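You operate a simulated robot arm through the tools that you are given. There is no shell and no other tool. Be economical: measure what you need, move in short steps, check, and stop when the job is done.

You are at the controls of a simulated robot arm. One attempt, no reset.

TASK
Stand the green roll chock from the end of the packing bench beside the yellow sleeve. It goes on the side that lies toward x +0.0, y -1.0 (a direction in the base frame), with about 3 cm between them.

Only the result counts: the job must be done as asked and must still hold three seconds after the hand-in. Knocking over, shifting, dropping, spilling or breaking anything else fails it.

THE ROBOT
A 6-joint arm with a two-finger parallel gripper, fixed in place. Base frame: the origin is at the foot of the arm, x ahead of it, y to its left, z up; the work surface is at about z = 0.85. Units: m, rad, N and s.
With the tool pointing down near the work surface it reaches from about 0.24 to 0.64 m from the base axis. Its first joint turns from -1.152 to 1.152 rad. Payload 2.7 kg.
Tool frame: the origin (TCP) lies between the finger pads and is the grasp point; the fingertips stand 0.023 m ahead of it; z points along the fingers, y is the line along which they close. The gripper opens to 0.094 m. The fingers are 0.038 m wide and 0.01 m thick; the gripper's body (0.054 by 0.096 m) begins 0.039 m behind the TCP.
Orientation is that of the tool frame in the base frame, as a unit quaternion [x, y, z, w]. With the fingers straight down and closing along the base's y, the tool's x points along the base's -x, its y along +y and its z along -z.

THE INTERFACE
- The arm moves only by the tool nudge_tool. Its argument "targets" is a list of rows, each a list of 7 numbers: the gripper command, from -1 (fully open) to 1 (shut), values between in proportion, then the shift along the base's x, y, z in units of 500 mm (1.0 is 500 mm), then the turn, a rotation vector about the base's x, y, z in units of 180 degrees (1.0 is 180 degrees). In form: [[fingers, x, y, z, ax, ay, az], ...]. A call has 1 to 12 rows; each row is the pose to reach, as a shift and turn from the pose commanded when the call began. A call with a number of a shift or a turn outside -1 to 1 is refused whole. Rows are played at 5 a second. More than 0.05 m and 0.15 rad between two rows, or a gripper value outside its range, and nothing of the call is played. Where a pose cannot be reached the arm comes as near as it can. A force on the tool above 40 N (or 10 N above the force at the start of the call, whichever is more), or a blocked arm, ends the call early, and 0.2 s more pass. The fingers move at their own pace (about 0.045 m/s each) and stop on an object; they squeeze with about 25 N. The grip force told is the motor's: it shows also when the fingers shut on nothing. Time passes only in rows, and 0.2 s behind the last, so rows that repeat a pose let the fingers close. It gives the time, the measured TCP pose, the force on the tool (base axes), the opening and the grip force at its end, in the units of the frame above (readings bear some noise).
- Cameras (640 x 400 px; columns grow to the right, rows downward): "scene" is fixed at [0.0816, -0.459, 1.4006]; the picture's right is [0.65, -0.76, 0.00], its down [-0.51, -0.44, -0.74] and it looks along [0.56, 0.48, -0.67] (base axes); focal length 352 px, centre (320, 200). "wrist" rides on the gripper at [-0.039, 0, -0.044] in the tool frame; the picture's right is [0.00, -1.00, 0.00], its down [0.97, 0.00, -0.24] and it looks along [0.24, 0.00, 0.97] (tool axes); focal length 218 px, centre (320, 200). There is no depth. A picture from a camera that has moved, and an enlarged one, comes with that camera's place and axes in the base frame and with its lens. The place of the scene camera against the robot may be out by one fixed shift of up to 0.018 m in any direction.
- camera(camera): a new picture of that camera. It takes no simulated time.
- zoom(camera, box): a new picture of the part [left, top, right, bottom] of that camera's present view, enlarged. It takes no simulated time.
- job_done(): hands the job in; it is judged then, once.

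Work in short steps. Places have to be worked out from the pictures, the camera data and where the tool is seen: move nearer, look again, correct. Check each grasp and each placing, and mend what went wrong. You have 90 turns and 38 pictures in all, those below and enlarged ones among them. Open the gripper and draw the arm clear of the work before you hand the job in, unless the task says otherwise; then end with one line.

The tools are called after "Emit:" as name(argument=value, ...) on one line, values as JSON. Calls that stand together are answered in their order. nudge_tool: Moves the arm, as the interface text tells. Its arguments: {"type":"object","properties":{"targets":{"type":"array","items":{"type":"array","items":{"type":"number"}}}},"required":["targets"]} The other tools are called the same way: camera (camera) takes a picture; zoom (camera, box) takes an enlarged picture of a part of a camera's view; job_done () hands the job in.

At the start:

```text
time: 0.0
eef_pos: [0.3563, -0.0906, 1.0869]
orientation: [0.0, 1.0, 0.0, -0.001]
force: [0.0, 0.3, -0.8]
gripper_width: 0.094
grip_force: 0.0
```

scene: 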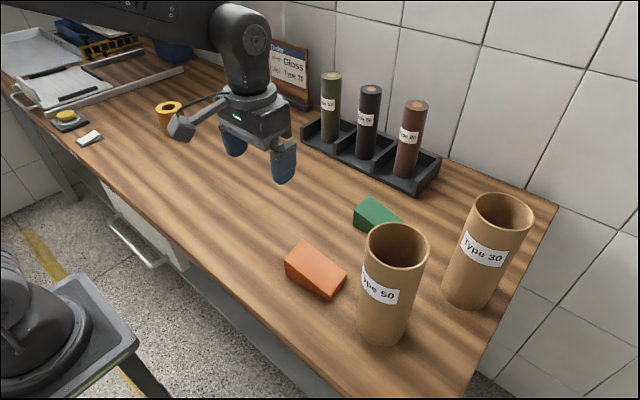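
wrist: 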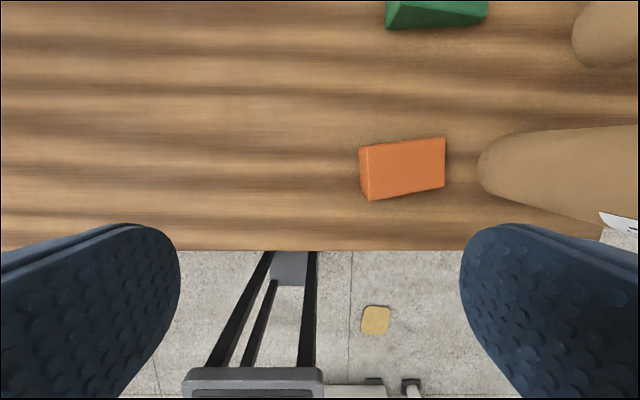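

The green chock sits behind the orange one. The yellow sleeve seems to be at the far left, near (0.5, 0.5). I'll zoom in on both.

Emit:
zoom(camera="scene", box=[120, 70, 280, 170])

Emit:
zoom(camera="scene", box=[300, 170, 460, 270])

```text
4.00 times, centred on (200, 120) of scene
camera zoom: at [0.0816, -0.459, 1.4006], right [0.65, -0.76, 0.0], down [-0.51, -0.44, -0.74], along [0.56, 0.48, -0.67], focal length 1407 px, centre (800, 520)
```

zoom: 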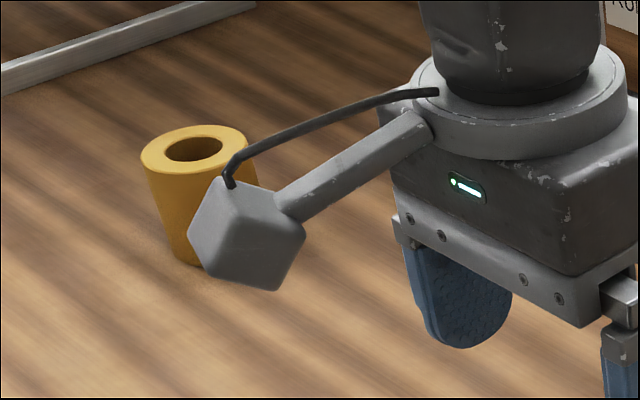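

```text
4.00 times, centred on (380, 220) of scene
camera zoom: at [0.0816, -0.459, 1.4006], right [0.65, -0.76, 0.0], down [-0.51, -0.44, -0.74], along [0.56, 0.48, -0.67], focal length 1407 px, centre (80, 120)
```

zoom: 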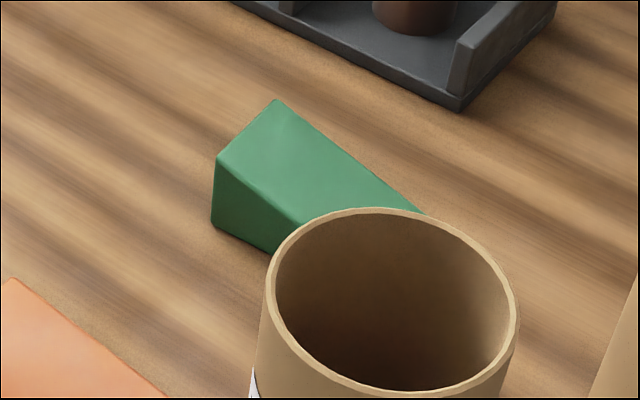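

The sleeve is roughly at (0.49, 0.47) and the chock at (0.57, -0.20). I'll stay high and move over the chock for a wrist view.

Emit:
nudge_tool(targets=[[-1, 0.074, -0.04, 0, 0, 0, 0], [-1, 0.148, -0.08, 0, 0, 0, 0], [-1, 0.222, -0.12, 0, 0, 0, 0], [-1, 0.296, -0.16, 0, 0, 0, 0], [-1, 0.37, -0.2, 0, 0, 0, 0], [-1, 0.37, -0.2, 0, 0, 0, 0]])

Emit:
camera(camera="wrist")

Emit:
camera(camera="scene")

```text
time: 1.4
eef_pos: [0.5396, -0.192, 1.0831]
orientation: [0.0, 1.0, 0.0, 0.0]
force: [0.2, 0.8, 0.3]
gripper_width: 0.0941
grip_force: 0.1
```

```text
33 pictures are left
camera wrist: at [0.5801, -0.1928, 1.1277], right [0.0, -1.0, 0.0], down [-0.97, 0.0, 0.24], along [-0.24, 0.0, -0.97], focal length 218 px, centre (320, 200)
```

wrist: 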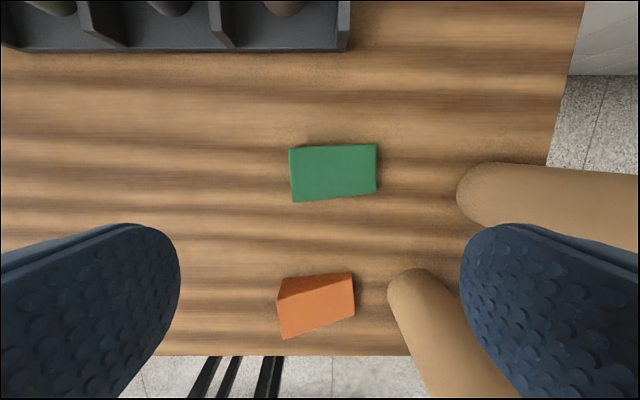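

```text
32 pictures are left
```

scene: 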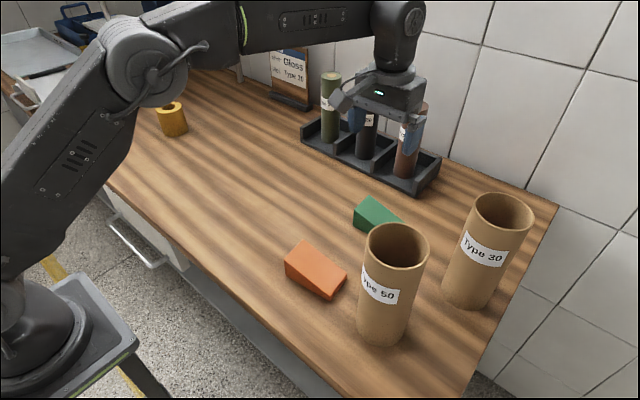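

The chock is about 0.10 m long in y, with its tall end toward +y, and 0.058 m wide in x, centred near (0.55, -0.21). Its parallel faces are ±x, so I turn the tool +90° about z. That also puts the side-mounted block on the tool away from the sleeve later on.

Emit:
nudge_tool(targets=[[-1, 0.002, 0, 0, 0, 0, 0.045], [-1, 0.004, 0, 0, 0, 0, 0.09], [-1, 0.006, 0, 0, 0, 0, 0.135], [-1, 0.008, 0, 0, 0, 0, 0.18], [-1, 0.01, 0, 0, 0, 0, 0.225], [-1, 0.012, 0, 0, 0, 0, 0.27], [-1, 0.014, 0, 0, 0, 0, 0.315], [-1, 0.016, 0, 0, 0, 0, 0.36], [-1, 0.018, 0, 0, 0, 0, 0.405], [-1, 0.02, 0, 0, 0, 0, 0.45], [-1, 0.02, 0, 0, 0, 0, 0.495], [-1, 0.02, 0, 0, 0, 0, 0.5]])

Emit:
camera(camera="wrist")

Emit:
zoom(camera="scene", box=[90, 60, 250, 160])

```text
time: 4.0
eef_pos: [0.5512, -0.1912, 1.0863]
orientation: [0.708, -0.706, 0.0, 0.0]
force: [0.2, 0.0, 0.4]
gripper_width: 0.0939
grip_force: 0.0
```

```text
31 pictures are left
camera wrist: at [0.5509, -0.1523, 1.1289], right [1.0, 0.0, 0.0], down [0.0, -0.97, 0.24], along [0.0, -0.24, -0.97], focal length 218 px, centre (320, 200)
```

wrist: 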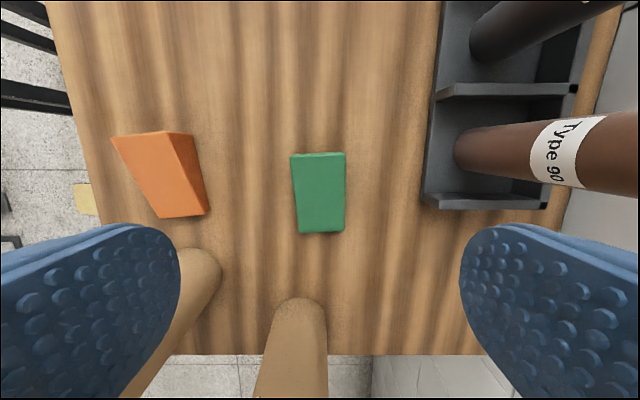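

```text
4.00 times, centred on (170, 110) of scene
camera zoom: at [0.0816, -0.459, 1.4006], right [0.65, -0.76, 0.0], down [-0.51, -0.44, -0.74], along [0.56, 0.48, -0.67], focal length 1407 px, centre (920, 560)
```

zoom: 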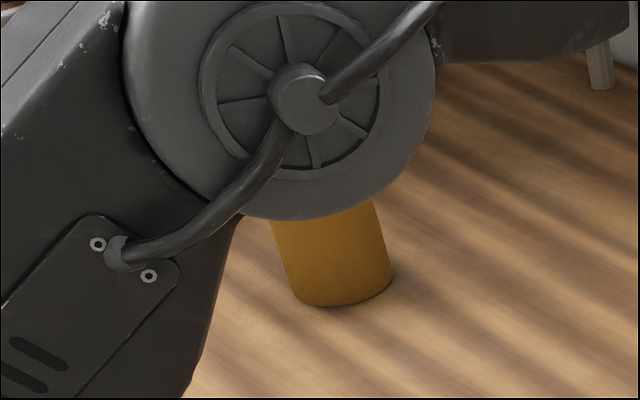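

The chock is centred at x≈0.55, y from -0.16 to -0.26, yawed about +0.05 rad. I go down to z≈0.93 above its heavy part and check.

Emit:
nudge_tool(targets=[[-1, 0, 0, -0.08, 0, 0, 0.008], [-1, 0, 0, -0.16, 0, 0, 0.014], [-1, 0, -0.003, -0.24, 0, 0, 0.014], [-1, 0, -0.006, -0.31, 0, 0, 0.014], [-1, 0, -0.006, -0.31, 0, 0, 0.014]])

Emit:
camera(camera="wrist")

Emit:
zoom(camera="scene", box=[300, 130, 460, 230])

```text
time: 5.2
eef_pos: [0.5511, -0.1935, 0.9311]
orientation: [0.722, -0.691, 0.0, -0.001]
force: [0.1, 0.4, -0.7]
gripper_width: 0.094
grip_force: 0.0
```

```text
29 pictures are left
camera wrist: at [0.5504, -0.1556, 0.9741], right [1.0, 0.04, 0.0], down [0.04, -0.97, 0.24], along [0.01, -0.24, -0.97], focal length 218 px, centre (320, 200)
```

wrist: 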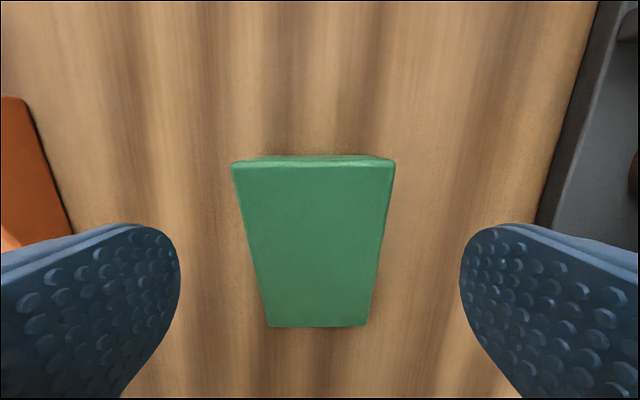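

```text
4.00 times, centred on (380, 180) of scene
camera zoom: at [0.0816, -0.459, 1.4006], right [0.65, -0.76, 0.0], down [-0.51, -0.44, -0.74], along [0.56, 0.48, -0.67], focal length 1407 px, centre (80, 280)
```

zoom: 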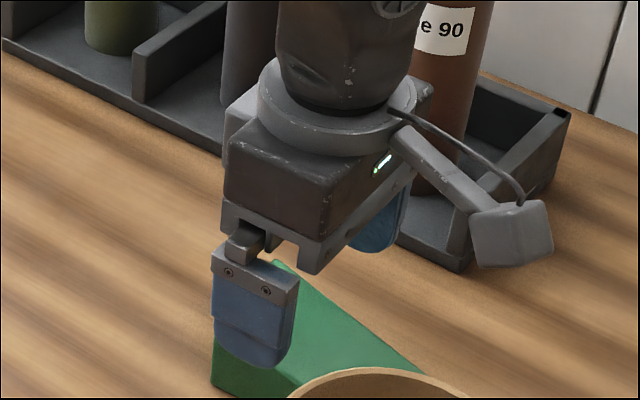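

It's well centred between the fingers, with the top at z≈0.897. I go down to TCP z≈0.878 and close.

Emit:
nudge_tool(targets=[[-1, 0, 0, -0.04, 0, 0, 0], [-1, 0, 0, -0.08, 0, 0, 0], [-1, 0, 0, -0.106, 0, 0, 0], [-1, 0, 0, -0.106, 0, 0, 0], [1, 0, 0, -0.106, 0, 0, 0], [1, 0, 0, -0.106, 0, 0, 0], [1, 0, 0, -0.106, 0, 0, 0], [1, 0, 0, -0.106, 0, 0, 0], [1, 0, 0, -0.106, 0, 0, 0]])

```text
time: 7.2
eef_pos: [0.5514, -0.1951, 0.8784]
orientation: [0.723, -0.691, 0.0, 0.0]
force: [-1.4, 0.0, 0.8]
gripper_width: 0.0595
grip_force: 24.7
```

The grip holds at 0.0595 m. I lift slowly and check.

Emit:
nudge_tool(targets=[[1, 0, 0, 0.02, 0, 0, 0], [1, 0, 0, 0.06, 0, 0, 0], [1, 0, 0, 0.12, 0, 0, 0], [1, 0, 0, 0.2, 0, 0, 0], [1, 0, 0, 0.28, 0, 0, 0], [1, 0, 0, 0.34, 0, 0, 0], [1, 0, 0, 0.34, 0, 0, 0]])

Emit:
camera(camera="wrist")

```text
time: 8.8
eef_pos: [0.5485, -0.1943, 1.0476]
orientation: [0.722, -0.692, 0.0, 0.0]
force: [-0.6, 0.4, 0.1]
gripper_width: 0.0
grip_force: 25.4
```

```text
27 pictures are left
camera wrist: at [0.548, -0.1558, 1.0908], right [1.0, 0.04, 0.0], down [0.04, -0.97, 0.24], along [0.01, -0.24, -0.97], focal length 218 px, centre (320, 200)
```

wrist: 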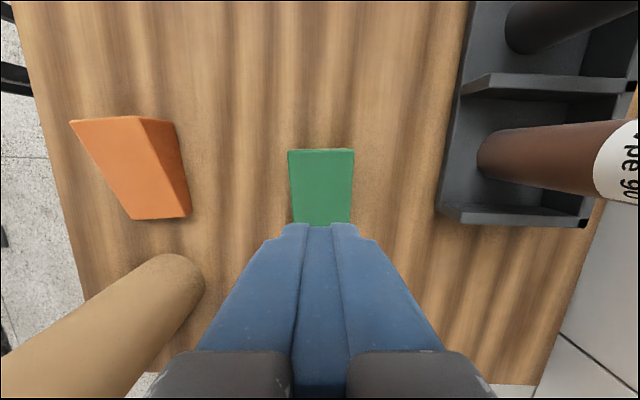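

The chock slipped out and is still in its old place. I look closely at its shape before retrying.

Emit:
zoom(camera="wrist", box=[260, 130, 388, 240])

Emit:
zoom(camera="scene", box=[330, 180, 430, 243])

```text
3.64 times, centred on (324, 185) of wrist
camera zoom: at [0.548, -0.1558, 1.0908], right [1.0, 0.04, 0.0], down [0.04, -0.97, 0.24], along [0.01, -0.24, -0.97], focal length 794 px, centre (306, 254)
```

zoom: 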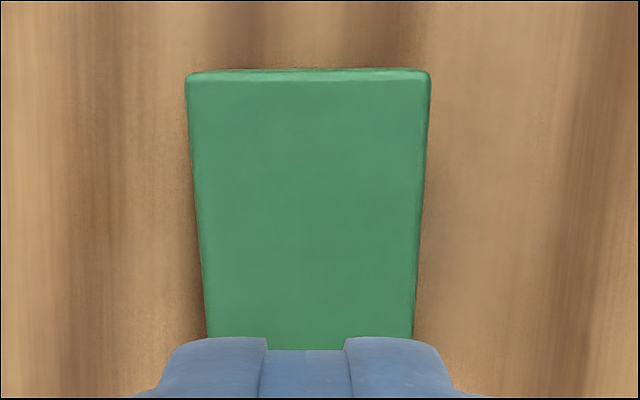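

```text
6.35 times, centred on (380, 212) of scene
camera zoom: at [0.0815, -0.459, 1.4006], right [0.65, -0.76, 0.0], down [-0.51, -0.44, -0.74], along [0.56, 0.48, -0.67], focal length 2233 px, centre (-61, 127)
```

zoom: 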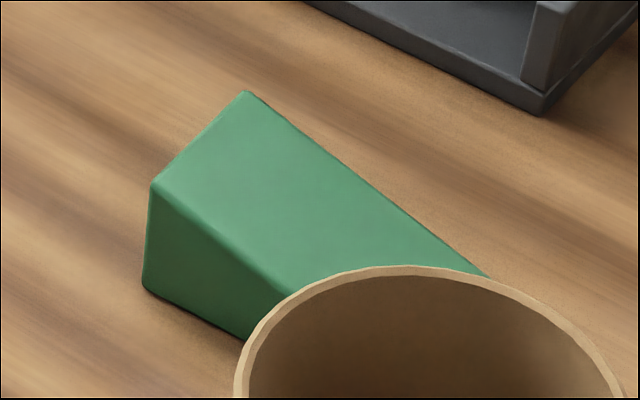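

Its sides are plain and vertical, so it probably slipped because I lifted too fast or it is heavy. I'll regrasp nearer its centroid (y≈-0.203), then lift in tiny steps while watching the force.

Emit:
nudge_tool(targets=[[-1, 0, 0, 0, 0, 0, 0], [-1, 0, 0, 0, 0, 0, 0], [-1, 0.002, -0.008, 0, 0, 0, 0], [-1, 0.002, -0.016, -0.04, 0, 0, 0], [-1, 0.002, -0.018, -0.1, 0, 0, 0], [-1, 0.002, -0.018, -0.16, 0, 0, 0], [-1, 0.002, -0.018, -0.22, 0, 0, 0], [-1, 0.002, -0.018, -0.28, 0, 0, 0], [-1, 0.002, -0.018, -0.32, 0, 0, 0], [-1, 0.002, -0.018, -0.342, 0, 0, 0], [-1, 0.002, -0.018, -0.342, 0, 0, 0]])

Emit:
nudge_tool(targets=[[1, 0, 0, 0, 0, 0, 0], [1, 0, 0, 0, 0, 0, 0], [1, 0, 0, 0, 0, 0, 0], [1, 0, 0, 0, 0, 0, 0], [1, 0, 0, 0, 0, 0, 0], [1, 0, 0, 0, 0, 0, 0], [1, 0, 0, 0, 0, 0, 0]])

Emit:
nudge_tool(targets=[[1, 0, 0, 0.002, 0, 0, 0], [1, 0, 0, 0.004, 0, 0, 0], [1, 0, 0, 0.006, 0, 0, 0], [1, 0, 0, 0.008, 0, 0, 0]])

```text
time: 11.2
eef_pos: [0.5505, -0.2026, 0.877]
orientation: [0.722, -0.692, 0.0, 0.0]
force: [0.1, -0.2, 0.1]
gripper_width: 0.0939
grip_force: 0.0
```

```text
time: 12.8
eef_pos: [0.5513, -0.2024, 0.8777]
orientation: [0.722, -0.692, 0.0, 0.0]
force: [-0.6, -0.2, 0.1]
gripper_width: 0.0596
grip_force: 25.1
```

```text
time: 13.8
eef_pos: [0.5505, -0.2021, 0.8812]
orientation: [0.722, -0.692, 0.001, 0.0]
force: [-0.7, -0.7, -1.3]
gripper_width: 0.0598
grip_force: 24.4
```

Force z has begun to go negative. I creep higher and watch.

Emit:
nudge_tool(targets=[[1, 0, 0, 0.003, 0, 0, 0], [1, 0, 0, 0.006, 0, 0, 0], [1, 0, 0, 0.009, 0, 0, 0], [1, 0, 0, 0.012, 0, 0, 0]])

Emit:
zoom(camera="scene", box=[320, 150, 440, 230])

Emit:
camera(camera="wrist")

```text
time: 14.8
eef_pos: [0.5527, -0.2028, 0.887]
orientation: [0.722, -0.692, 0.0, 0.0]
force: [-0.3, 0.5, -1.3]
gripper_width: 0.0595
grip_force: 25.3
```

```text
5.00 times, centred on (380, 190) of scene
camera zoom: at [0.0816, -0.459, 1.4006], right [0.65, -0.76, 0.0], down [-0.51, -0.44, -0.74], along [0.56, 0.48, -0.67], focal length 1759 px, centre (20, 250)
```

zoom: 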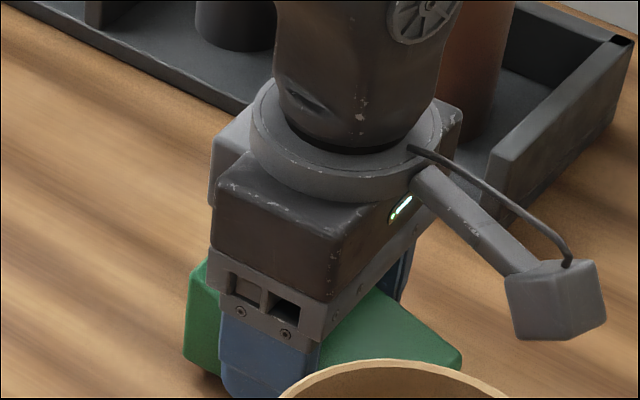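

```text
23 pictures are left
camera wrist: at [0.5508, -0.1642, 0.9299], right [1.0, 0.04, 0.0], down [0.04, -0.97, 0.24], along [0.01, -0.24, -0.97], focal length 218 px, centre (320, 200)
```

wrist: 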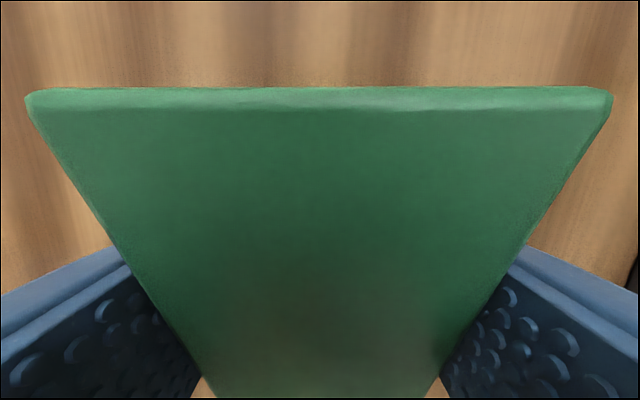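

Geometry puts its top at z≈0.906, so it is lifting with the tool, and it's light. I continue up gently.

Emit:
nudge_tool(targets=[[1, 0, 0, 0.004, 0, 0, 0], [1, 0, 0, 0.01, 0, 0, 0], [1, 0, 0, 0.018, 0, 0, 0], [1, 0, 0, 0.028, 0, 0, 0], [1, 0, 0, 0.04, 0, 0, 0], [1, 0, 0, 0.052, 0, 0, 0], [1, 0, 0, 0.064, 0, 0, 0], [1, 0, 0, 0.076, 0, 0, 0], [1, 0, 0, 0.088, 0, 0, 0], [1, 0, 0, 0.098, 0, 0, 0], [1, 0, 0, 0.104, 0, 0, 0], [1, 0, 0, 0.106, 0, 0, 0]])

Emit:
camera(camera="wrist")

```text
time: 17.4
eef_pos: [0.5511, -0.2033, 0.9413]
orientation: [0.722, -0.692, 0.0, 0.0]
force: [0.9, 0.0, -1.2]
gripper_width: 0.0601
grip_force: 24.7
```

```text
22 pictures are left
camera wrist: at [0.5504, -0.1639, 0.9839], right [1.0, 0.04, 0.0], down [0.04, -0.97, 0.24], along [0.01, -0.24, -0.97], focal length 218 px, centre (320, 200)
```

wrist: 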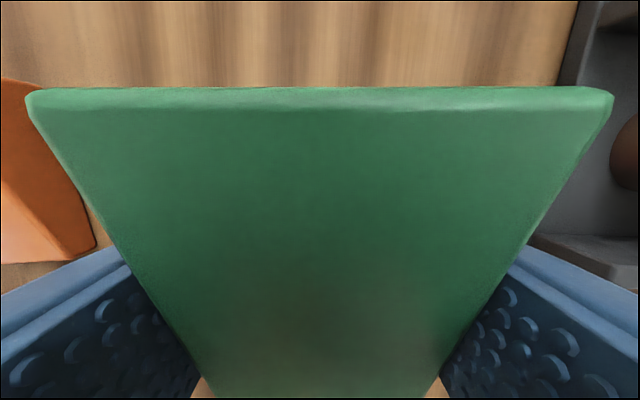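

It's gripped firmly without slip, and its base is at z≈0.914. I carry it toward +y, ramping up gently and staying at this height.

Emit:
nudge_tool(targets=[[1, 0, 0.01, 0.01, 0, 0, 0], [1, 0, 0.03, 0.02, 0, 0, 0], [1, 0, 0.06, 0.03, 0, 0, 0], [1, 0, 0.1, 0.04, 0, 0, 0], [1, -0.005, 0.15, 0.04, 0, 0, 0], [1, -0.01, 0.2, 0.04, 0, 0, 0], [1, -0.02, 0.25, 0.04, 0, 0, 0], [1, -0.03, 0.3, 0.04, 0, 0, 0], [1, -0.04, 0.35, 0.04, 0, 0, 0], [1, -0.05, 0.39, 0.04, 0, 0, 0], [1, -0.05, 0.42, 0.04, 0, 0, 0], [1, -0.05, 0.44, 0.04, 0, 0, 0]])

Emit:
nudge_tool(targets=[[1, 0, 0.02, 0, 0, 0, 0], [1, -0.005, 0.05, 0, 0, 0, 0], [1, -0.01, 0.09, 0, 0, 0, 0], [1, -0.015, 0.14, 0, 0, 0, 0], [1, -0.02, 0.19, 0, 0, 0, 0], [1, -0.02, 0.24, 0, 0, 0, 0], [1, -0.02, 0.28, 0, 0, 0, 0], [1, -0.02, 0.31, 0, 0, 0, 0], [1, -0.02, 0.33, 0, 0, 0, 0], [1, -0.02, 0.34, 0, 0, 0, 0]])

Emit:
camera(camera="wrist")

Emit:
camera(camera="scene")

```text
time: 20.0
eef_pos: [0.5273, 0.0165, 0.9606]
orientation: [0.722, -0.692, 0.0, 0.0]
force: [-0.3, 0.4, -0.5]
gripper_width: 0.0599
grip_force: 24.7
```

```text
time: 22.2
eef_pos: [0.5179, 0.1882, 0.9587]
orientation: [0.722, -0.692, 0.0, -0.001]
force: [1.1, -0.1, -1.2]
gripper_width: 0.0596
grip_force: 25.1
```

```text
21 pictures are left
camera wrist: at [0.516, 0.2268, 1.0019], right [1.0, 0.04, 0.0], down [0.04, -0.97, 0.24], along [0.01, -0.24, -0.97], focal length 218 px, centre (320, 200)
```

wrist: 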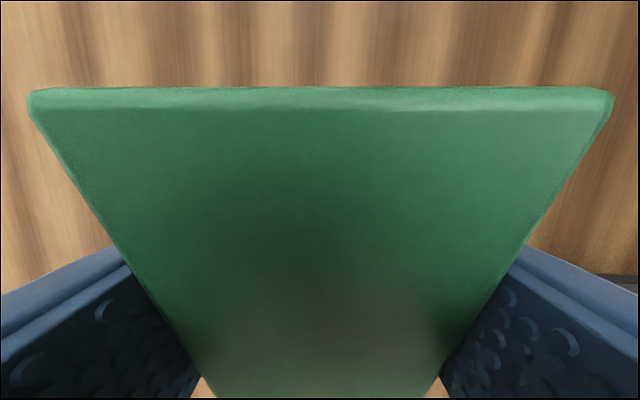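

```text
20 pictures are left
```

scene: 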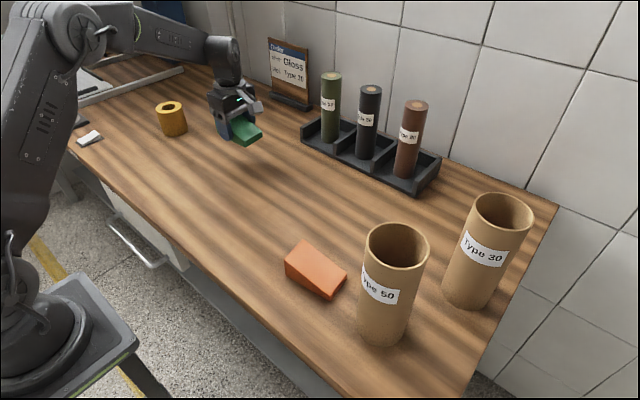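

I zoom the scene to locate the sleeve, calibrating the camera shift against the held chock.

Emit:
zoom(camera="scene", box=[130, 70, 290, 170])

Emit:
nudge_tool(targets=[[1, -0.005, 0.01, 0.02, 0, 0, 0], [1, -0.01, 0.03, 0.05, 0, 0, 0], [1, -0.02, 0.06, 0.09, 0, 0, 0], [1, -0.03, 0.1, 0.13, 0, 0, 0], [1, -0.04, 0.14, 0.17, 0, 0, 0], [1, -0.045, 0.18, 0.195, 0, 0, 0], [1, -0.05, 0.21, 0.2, 0, 0, 0], [1, -0.05, 0.22, 0.2, 0, 0, 0], [1, -0.05, 0.22, 0.2, 0, 0, 0]])

Emit:
camera(camera="wrist")

```text
4.00 times, centred on (210, 120) of scene
camera zoom: at [0.0816, -0.459, 1.4006], right [0.65, -0.76, 0.0], down [-0.51, -0.44, -0.74], along [0.56, 0.48, -0.67], focal length 1407 px, centre (760, 520)
```

zoom: 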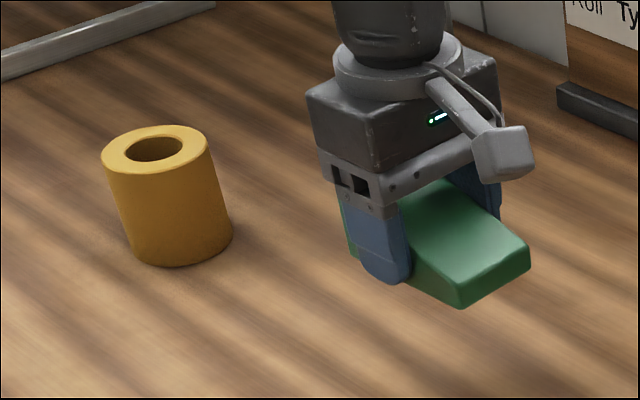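

```text
time: 24.2
eef_pos: [0.4918, 0.298, 1.0586]
orientation: [0.722, -0.691, 0.001, 0.0]
force: [0.6, -0.7, -1.2]
gripper_width: 0.0598
grip_force: 25.4
```

```text
18 pictures are left
camera wrist: at [0.4908, 0.3372, 1.1016], right [1.0, 0.04, 0.0], down [0.04, -0.97, 0.24], along [0.01, -0.24, -0.97], focal length 218 px, centre (320, 200)
```

wrist: 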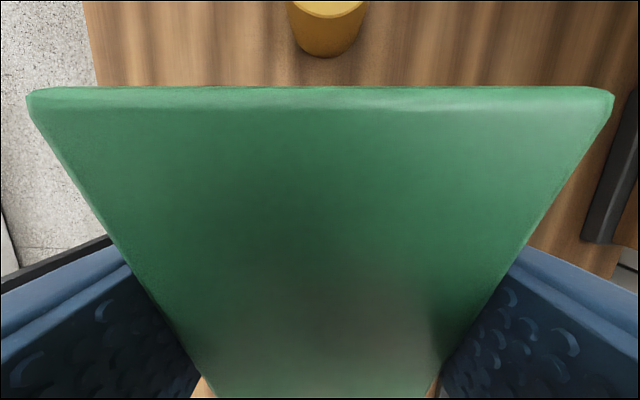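

The wrist view puts the sleeve's near base edge at about (0.495, 0.426), with its top at z≈0.918. The chock's tall face is about 0.044 m ahead of the TCP, so I want TCP y≈0.352, x≈0.494. I square up the yaw, then go down partway.

Emit:
nudge_tool(targets=[[1, 0.002, 0.02, 0, 0, 0, -0.004], [1, 0.004, 0.05, 0, 0, 0, -0.01], [1, 0.004, 0.08, 0, 0, 0, -0.014], [1, 0.004, 0.1, -0.01, 0, 0, -0.014], [1, 0.004, 0.106, -0.03, 0, 0, -0.014], [1, 0.004, 0.106, -0.06, 0, 0, -0.014], [1, 0.004, 0.106, -0.1, 0, 0, -0.014], [1, 0.004, 0.106, -0.14, 0, 0, -0.014], [1, 0.004, 0.106, -0.17, 0, 0, -0.014], [1, 0.004, 0.106, -0.19, 0, 0, -0.014], [1, 0.004, 0.106, -0.2, 0, 0, -0.014], [1, 0.004, 0.106, -0.2, 0, 0, -0.014]])

Emit:
camera(camera="wrist")

Emit:
zoom(camera="scene", box=[130, 70, 290, 170])

```text
time: 26.8
eef_pos: [0.4936, 0.3506, 0.9592]
orientation: [0.707, -0.707, 0.0, 0.0]
force: [0.4, -0.8, -1.1]
gripper_width: 0.0597
grip_force: 25.4
```

```text
17 pictures are left
camera wrist: at [0.4941, 0.3886, 1.0025], right [1.0, 0.0, 0.0], down [0.0, -0.97, 0.24], along [0.0, -0.24, -0.97], focal length 218 px, centre (320, 200)
```

wrist: 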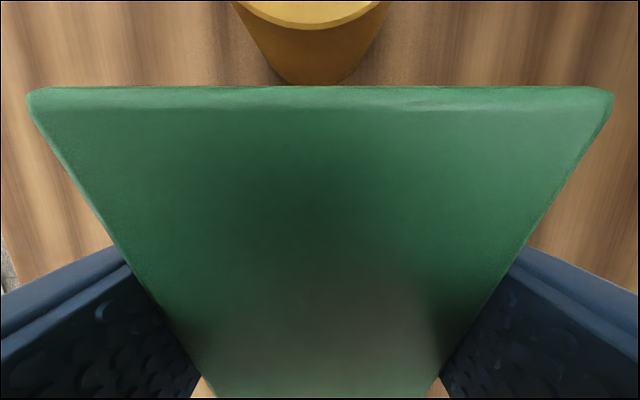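

```text
4.00 times, centred on (210, 120) of scene
camera zoom: at [0.0816, -0.459, 1.4006], right [0.65, -0.76, 0.0], down [-0.51, -0.44, -0.74], along [0.56, 0.48, -0.67], focal length 1407 px, centre (760, 520)
```

zoom: 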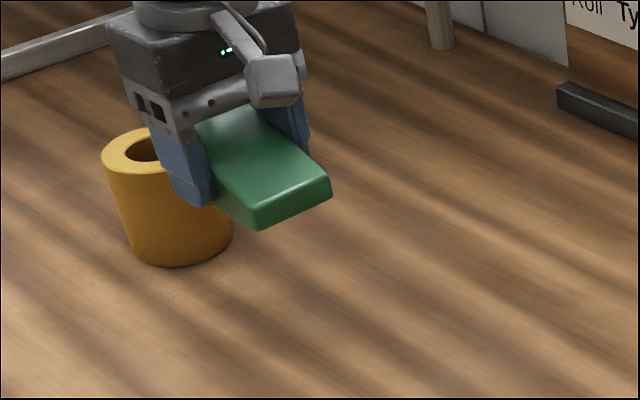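

The near base edge is confirmed at y≈0.426, which leaves a gap of about 3 cm with x lined up. I lower slowly.

Emit:
nudge_tool(targets=[[1, 0, 0, -0.02, 0, 0, 0], [1, 0, 0, -0.05, 0, 0, 0], [1, 0, 0, -0.08, 0, 0, 0], [1, 0, 0, -0.11, 0, 0, 0], [1, 0, 0, -0.13, 0, 0, 0], [1, 0, 0, -0.144, 0, 0, 0], [1, 0, 0, -0.152, 0, 0, 0], [1, 0, 0, -0.158, 0, 0, 0], [1, 0, 0, -0.161, 0, 0, 0], [1, 0, 0, -0.161, 0, 0, 0]])

Emit:
camera(camera="wrist")

Emit:
zoom(camera="scene", box=[130, 70, 290, 170])

```text
time: 29.0
eef_pos: [0.4931, 0.3518, 0.8785]
orientation: [-0.707, 0.707, 0.0, 0.0]
force: [-1.2, 0.2, -0.7]
gripper_width: 0.0597
grip_force: 25.1
```

```text
15 pictures are left
camera wrist: at [0.494, 0.3896, 0.9217], right [1.0, 0.0, 0.0], down [0.0, -0.97, 0.24], along [0.0, -0.24, -0.97], focal length 218 px, centre (320, 200)
```

wrist: 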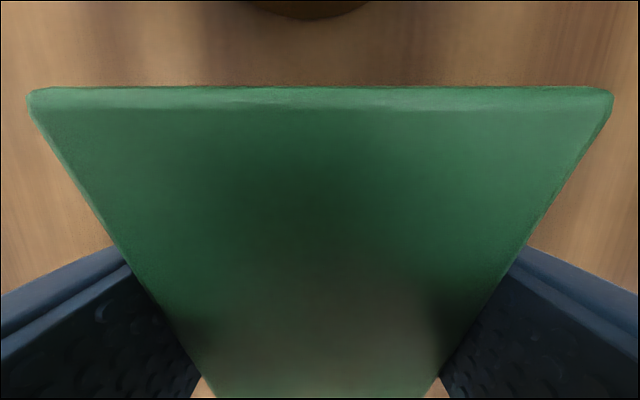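

```text
4.00 times, centred on (210, 120) of scene
camera zoom: at [0.0816, -0.459, 1.4006], right [0.65, -0.76, 0.0], down [-0.51, -0.44, -0.74], along [0.56, 0.48, -0.67], focal length 1407 px, centre (760, 520)
```

zoom: 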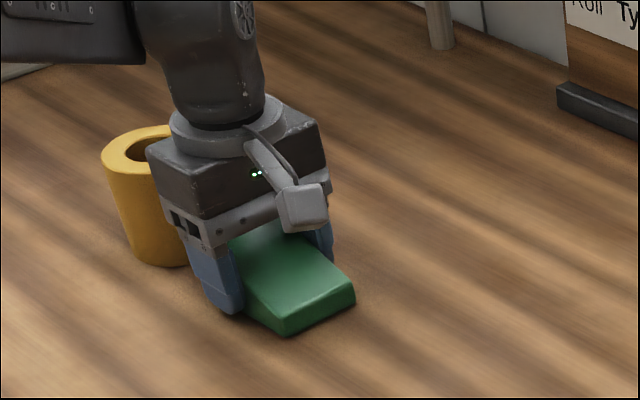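

It is about at table height, but the force shows little contact. I ease down about 1.5 mm more and read it.

Emit:
nudge_tool(targets=[[1, 0, 0, -0.001, 0, 0, 0], [1, 0, 0, -0.002, 0, 0, 0], [1, 0, 0, -0.003, 0, 0, 0]])

```text
time: 29.8
eef_pos: [0.4938, 0.3504, 0.8776]
orientation: [-0.707, 0.708, 0.001, 0.0]
force: [-0.2, -0.6, -1.2]
gripper_width: 0.0596
grip_force: 24.8
```

There is still no upward reaction, so I go another 1.5 mm.

Emit:
nudge_tool(targets=[[1, 0, 0, -0.001, 0, 0, 0], [1, 0, 0, -0.002, 0, 0, 0], [1, 0, 0, -0.003, 0, 0, 0]])

```text
time: 30.6
eef_pos: [0.4936, 0.3502, 0.8776]
orientation: [0.707, -0.707, 0.0, -0.001]
force: [1.4, 0.2, 7.6]
gripper_width: 0.0596
grip_force: 25.0
```

It's firmly on the table (7.6 N). I open fully, then rise straight up.

Emit:
nudge_tool(targets=[[1, 0, 0, 0.002, 0, 0, 0], [-1, 0, 0, 0.002, 0, 0, 0], [-1, 0, 0, 0.002, 0, 0, 0], [-1, 0, 0, 0.002, 0, 0, 0], [-1, 0, 0, 0.002, 0, 0, 0], [-1, 0, 0, 0.002, 0, 0, 0]])

Emit:
nudge_tool(targets=[[-1, 0, 0, 0.02, 0, 0, 0], [-1, 0, 0, 0.06, 0, 0, 0], [-1, 0, 0, 0.12, 0, 0, 0], [-1, 0, 0, 0.2, 0, 0, 0], [-1, 0, 0, 0.28, 0, 0, 0], [-1, 0, 0, 0.36, 0, 0, 0], [-1, 0, 0, 0.4, 0, 0, 0], [-1, 0, 0, 0.4, 0, 0, 0]])

Emit:
camera(camera="wrist")

```text
time: 32.0
eef_pos: [0.4942, 0.3516, 0.8764]
orientation: [-0.707, 0.707, 0.0, 0.0]
force: [0.4, -0.1, -0.4]
gripper_width: 0.0942
grip_force: 0.1
```

```text
time: 33.8
eef_pos: [0.4918, 0.3507, 1.0761]
orientation: [-0.707, 0.707, 0.0, 0.0]
force: [0.9, -0.4, 0.3]
gripper_width: 0.0939
grip_force: 0.0
```

```text
13 pictures are left
camera wrist: at [0.4931, 0.3894, 1.1196], right [1.0, 0.0, 0.0], down [0.0, -0.97, 0.24], along [0.0, -0.24, -0.97], focal length 218 px, centre (320, 200)
```

wrist: 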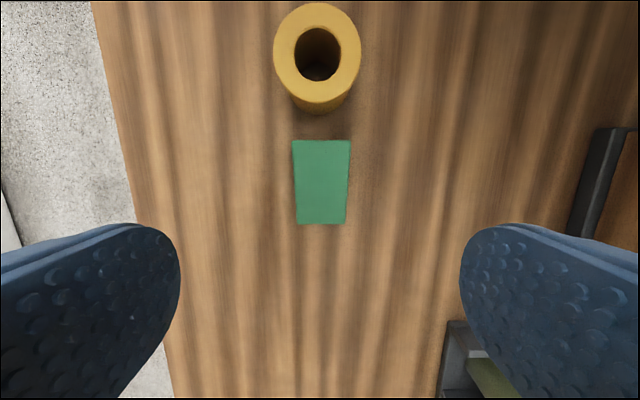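

The chock stands with a gap of about 3 cm (y 0.395 to 0.426), centred on the sleeve in x. I draw the arm clear and take a last look.

Emit:
nudge_tool(targets=[[-1, -0.04, -0.06, 0.02, 0, 0, 0], [-1, -0.08, -0.13, 0.04, 0, 0, 0], [-1, -0.12, -0.2, 0.06, 0, 0, 0], [-1, -0.16, -0.28, 0.06, 0, 0, 0], [-1, -0.2, -0.36, 0.06, 0, 0, 0], [-1, -0.22, -0.42, 0.06, 0, 0, 0], [-1, -0.22, -0.5, 0.06, 0, 0, 0], [-1, -0.22, -0.5, 0.06, 0, 0, 0]])

Emit:
camera(camera="scene")

```text
time: 35.6
eef_pos: [0.3832, 0.1001, 1.1094]
orientation: [-0.707, 0.707, 0.0, -0.001]
force: [0.0, 0.4, -1.1]
gripper_width: 0.0938
grip_force: 0.1
```

```text
12 pictures are left
```

scene: 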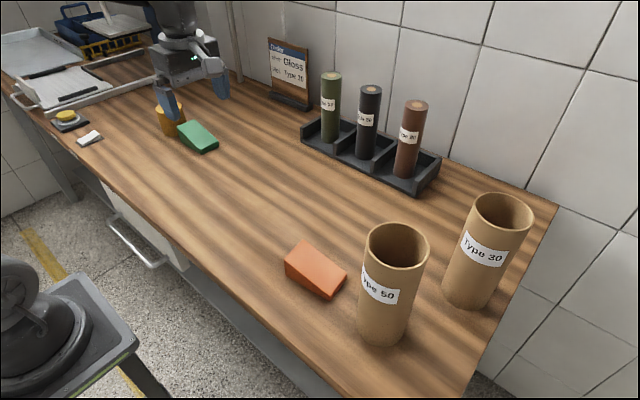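

Nothing else has moved, the chock stands beside the sleeve, and the arm is clear. I hand it in.

Emit:
job_done()

```text
The job is handed in.
```

The green chock now stands on the −y side of the yellow sleeve with a gap of about 3 cm; it slipped from my first grip onto its old spot, the second try held, and nothing else looks disturbed in the final picture.
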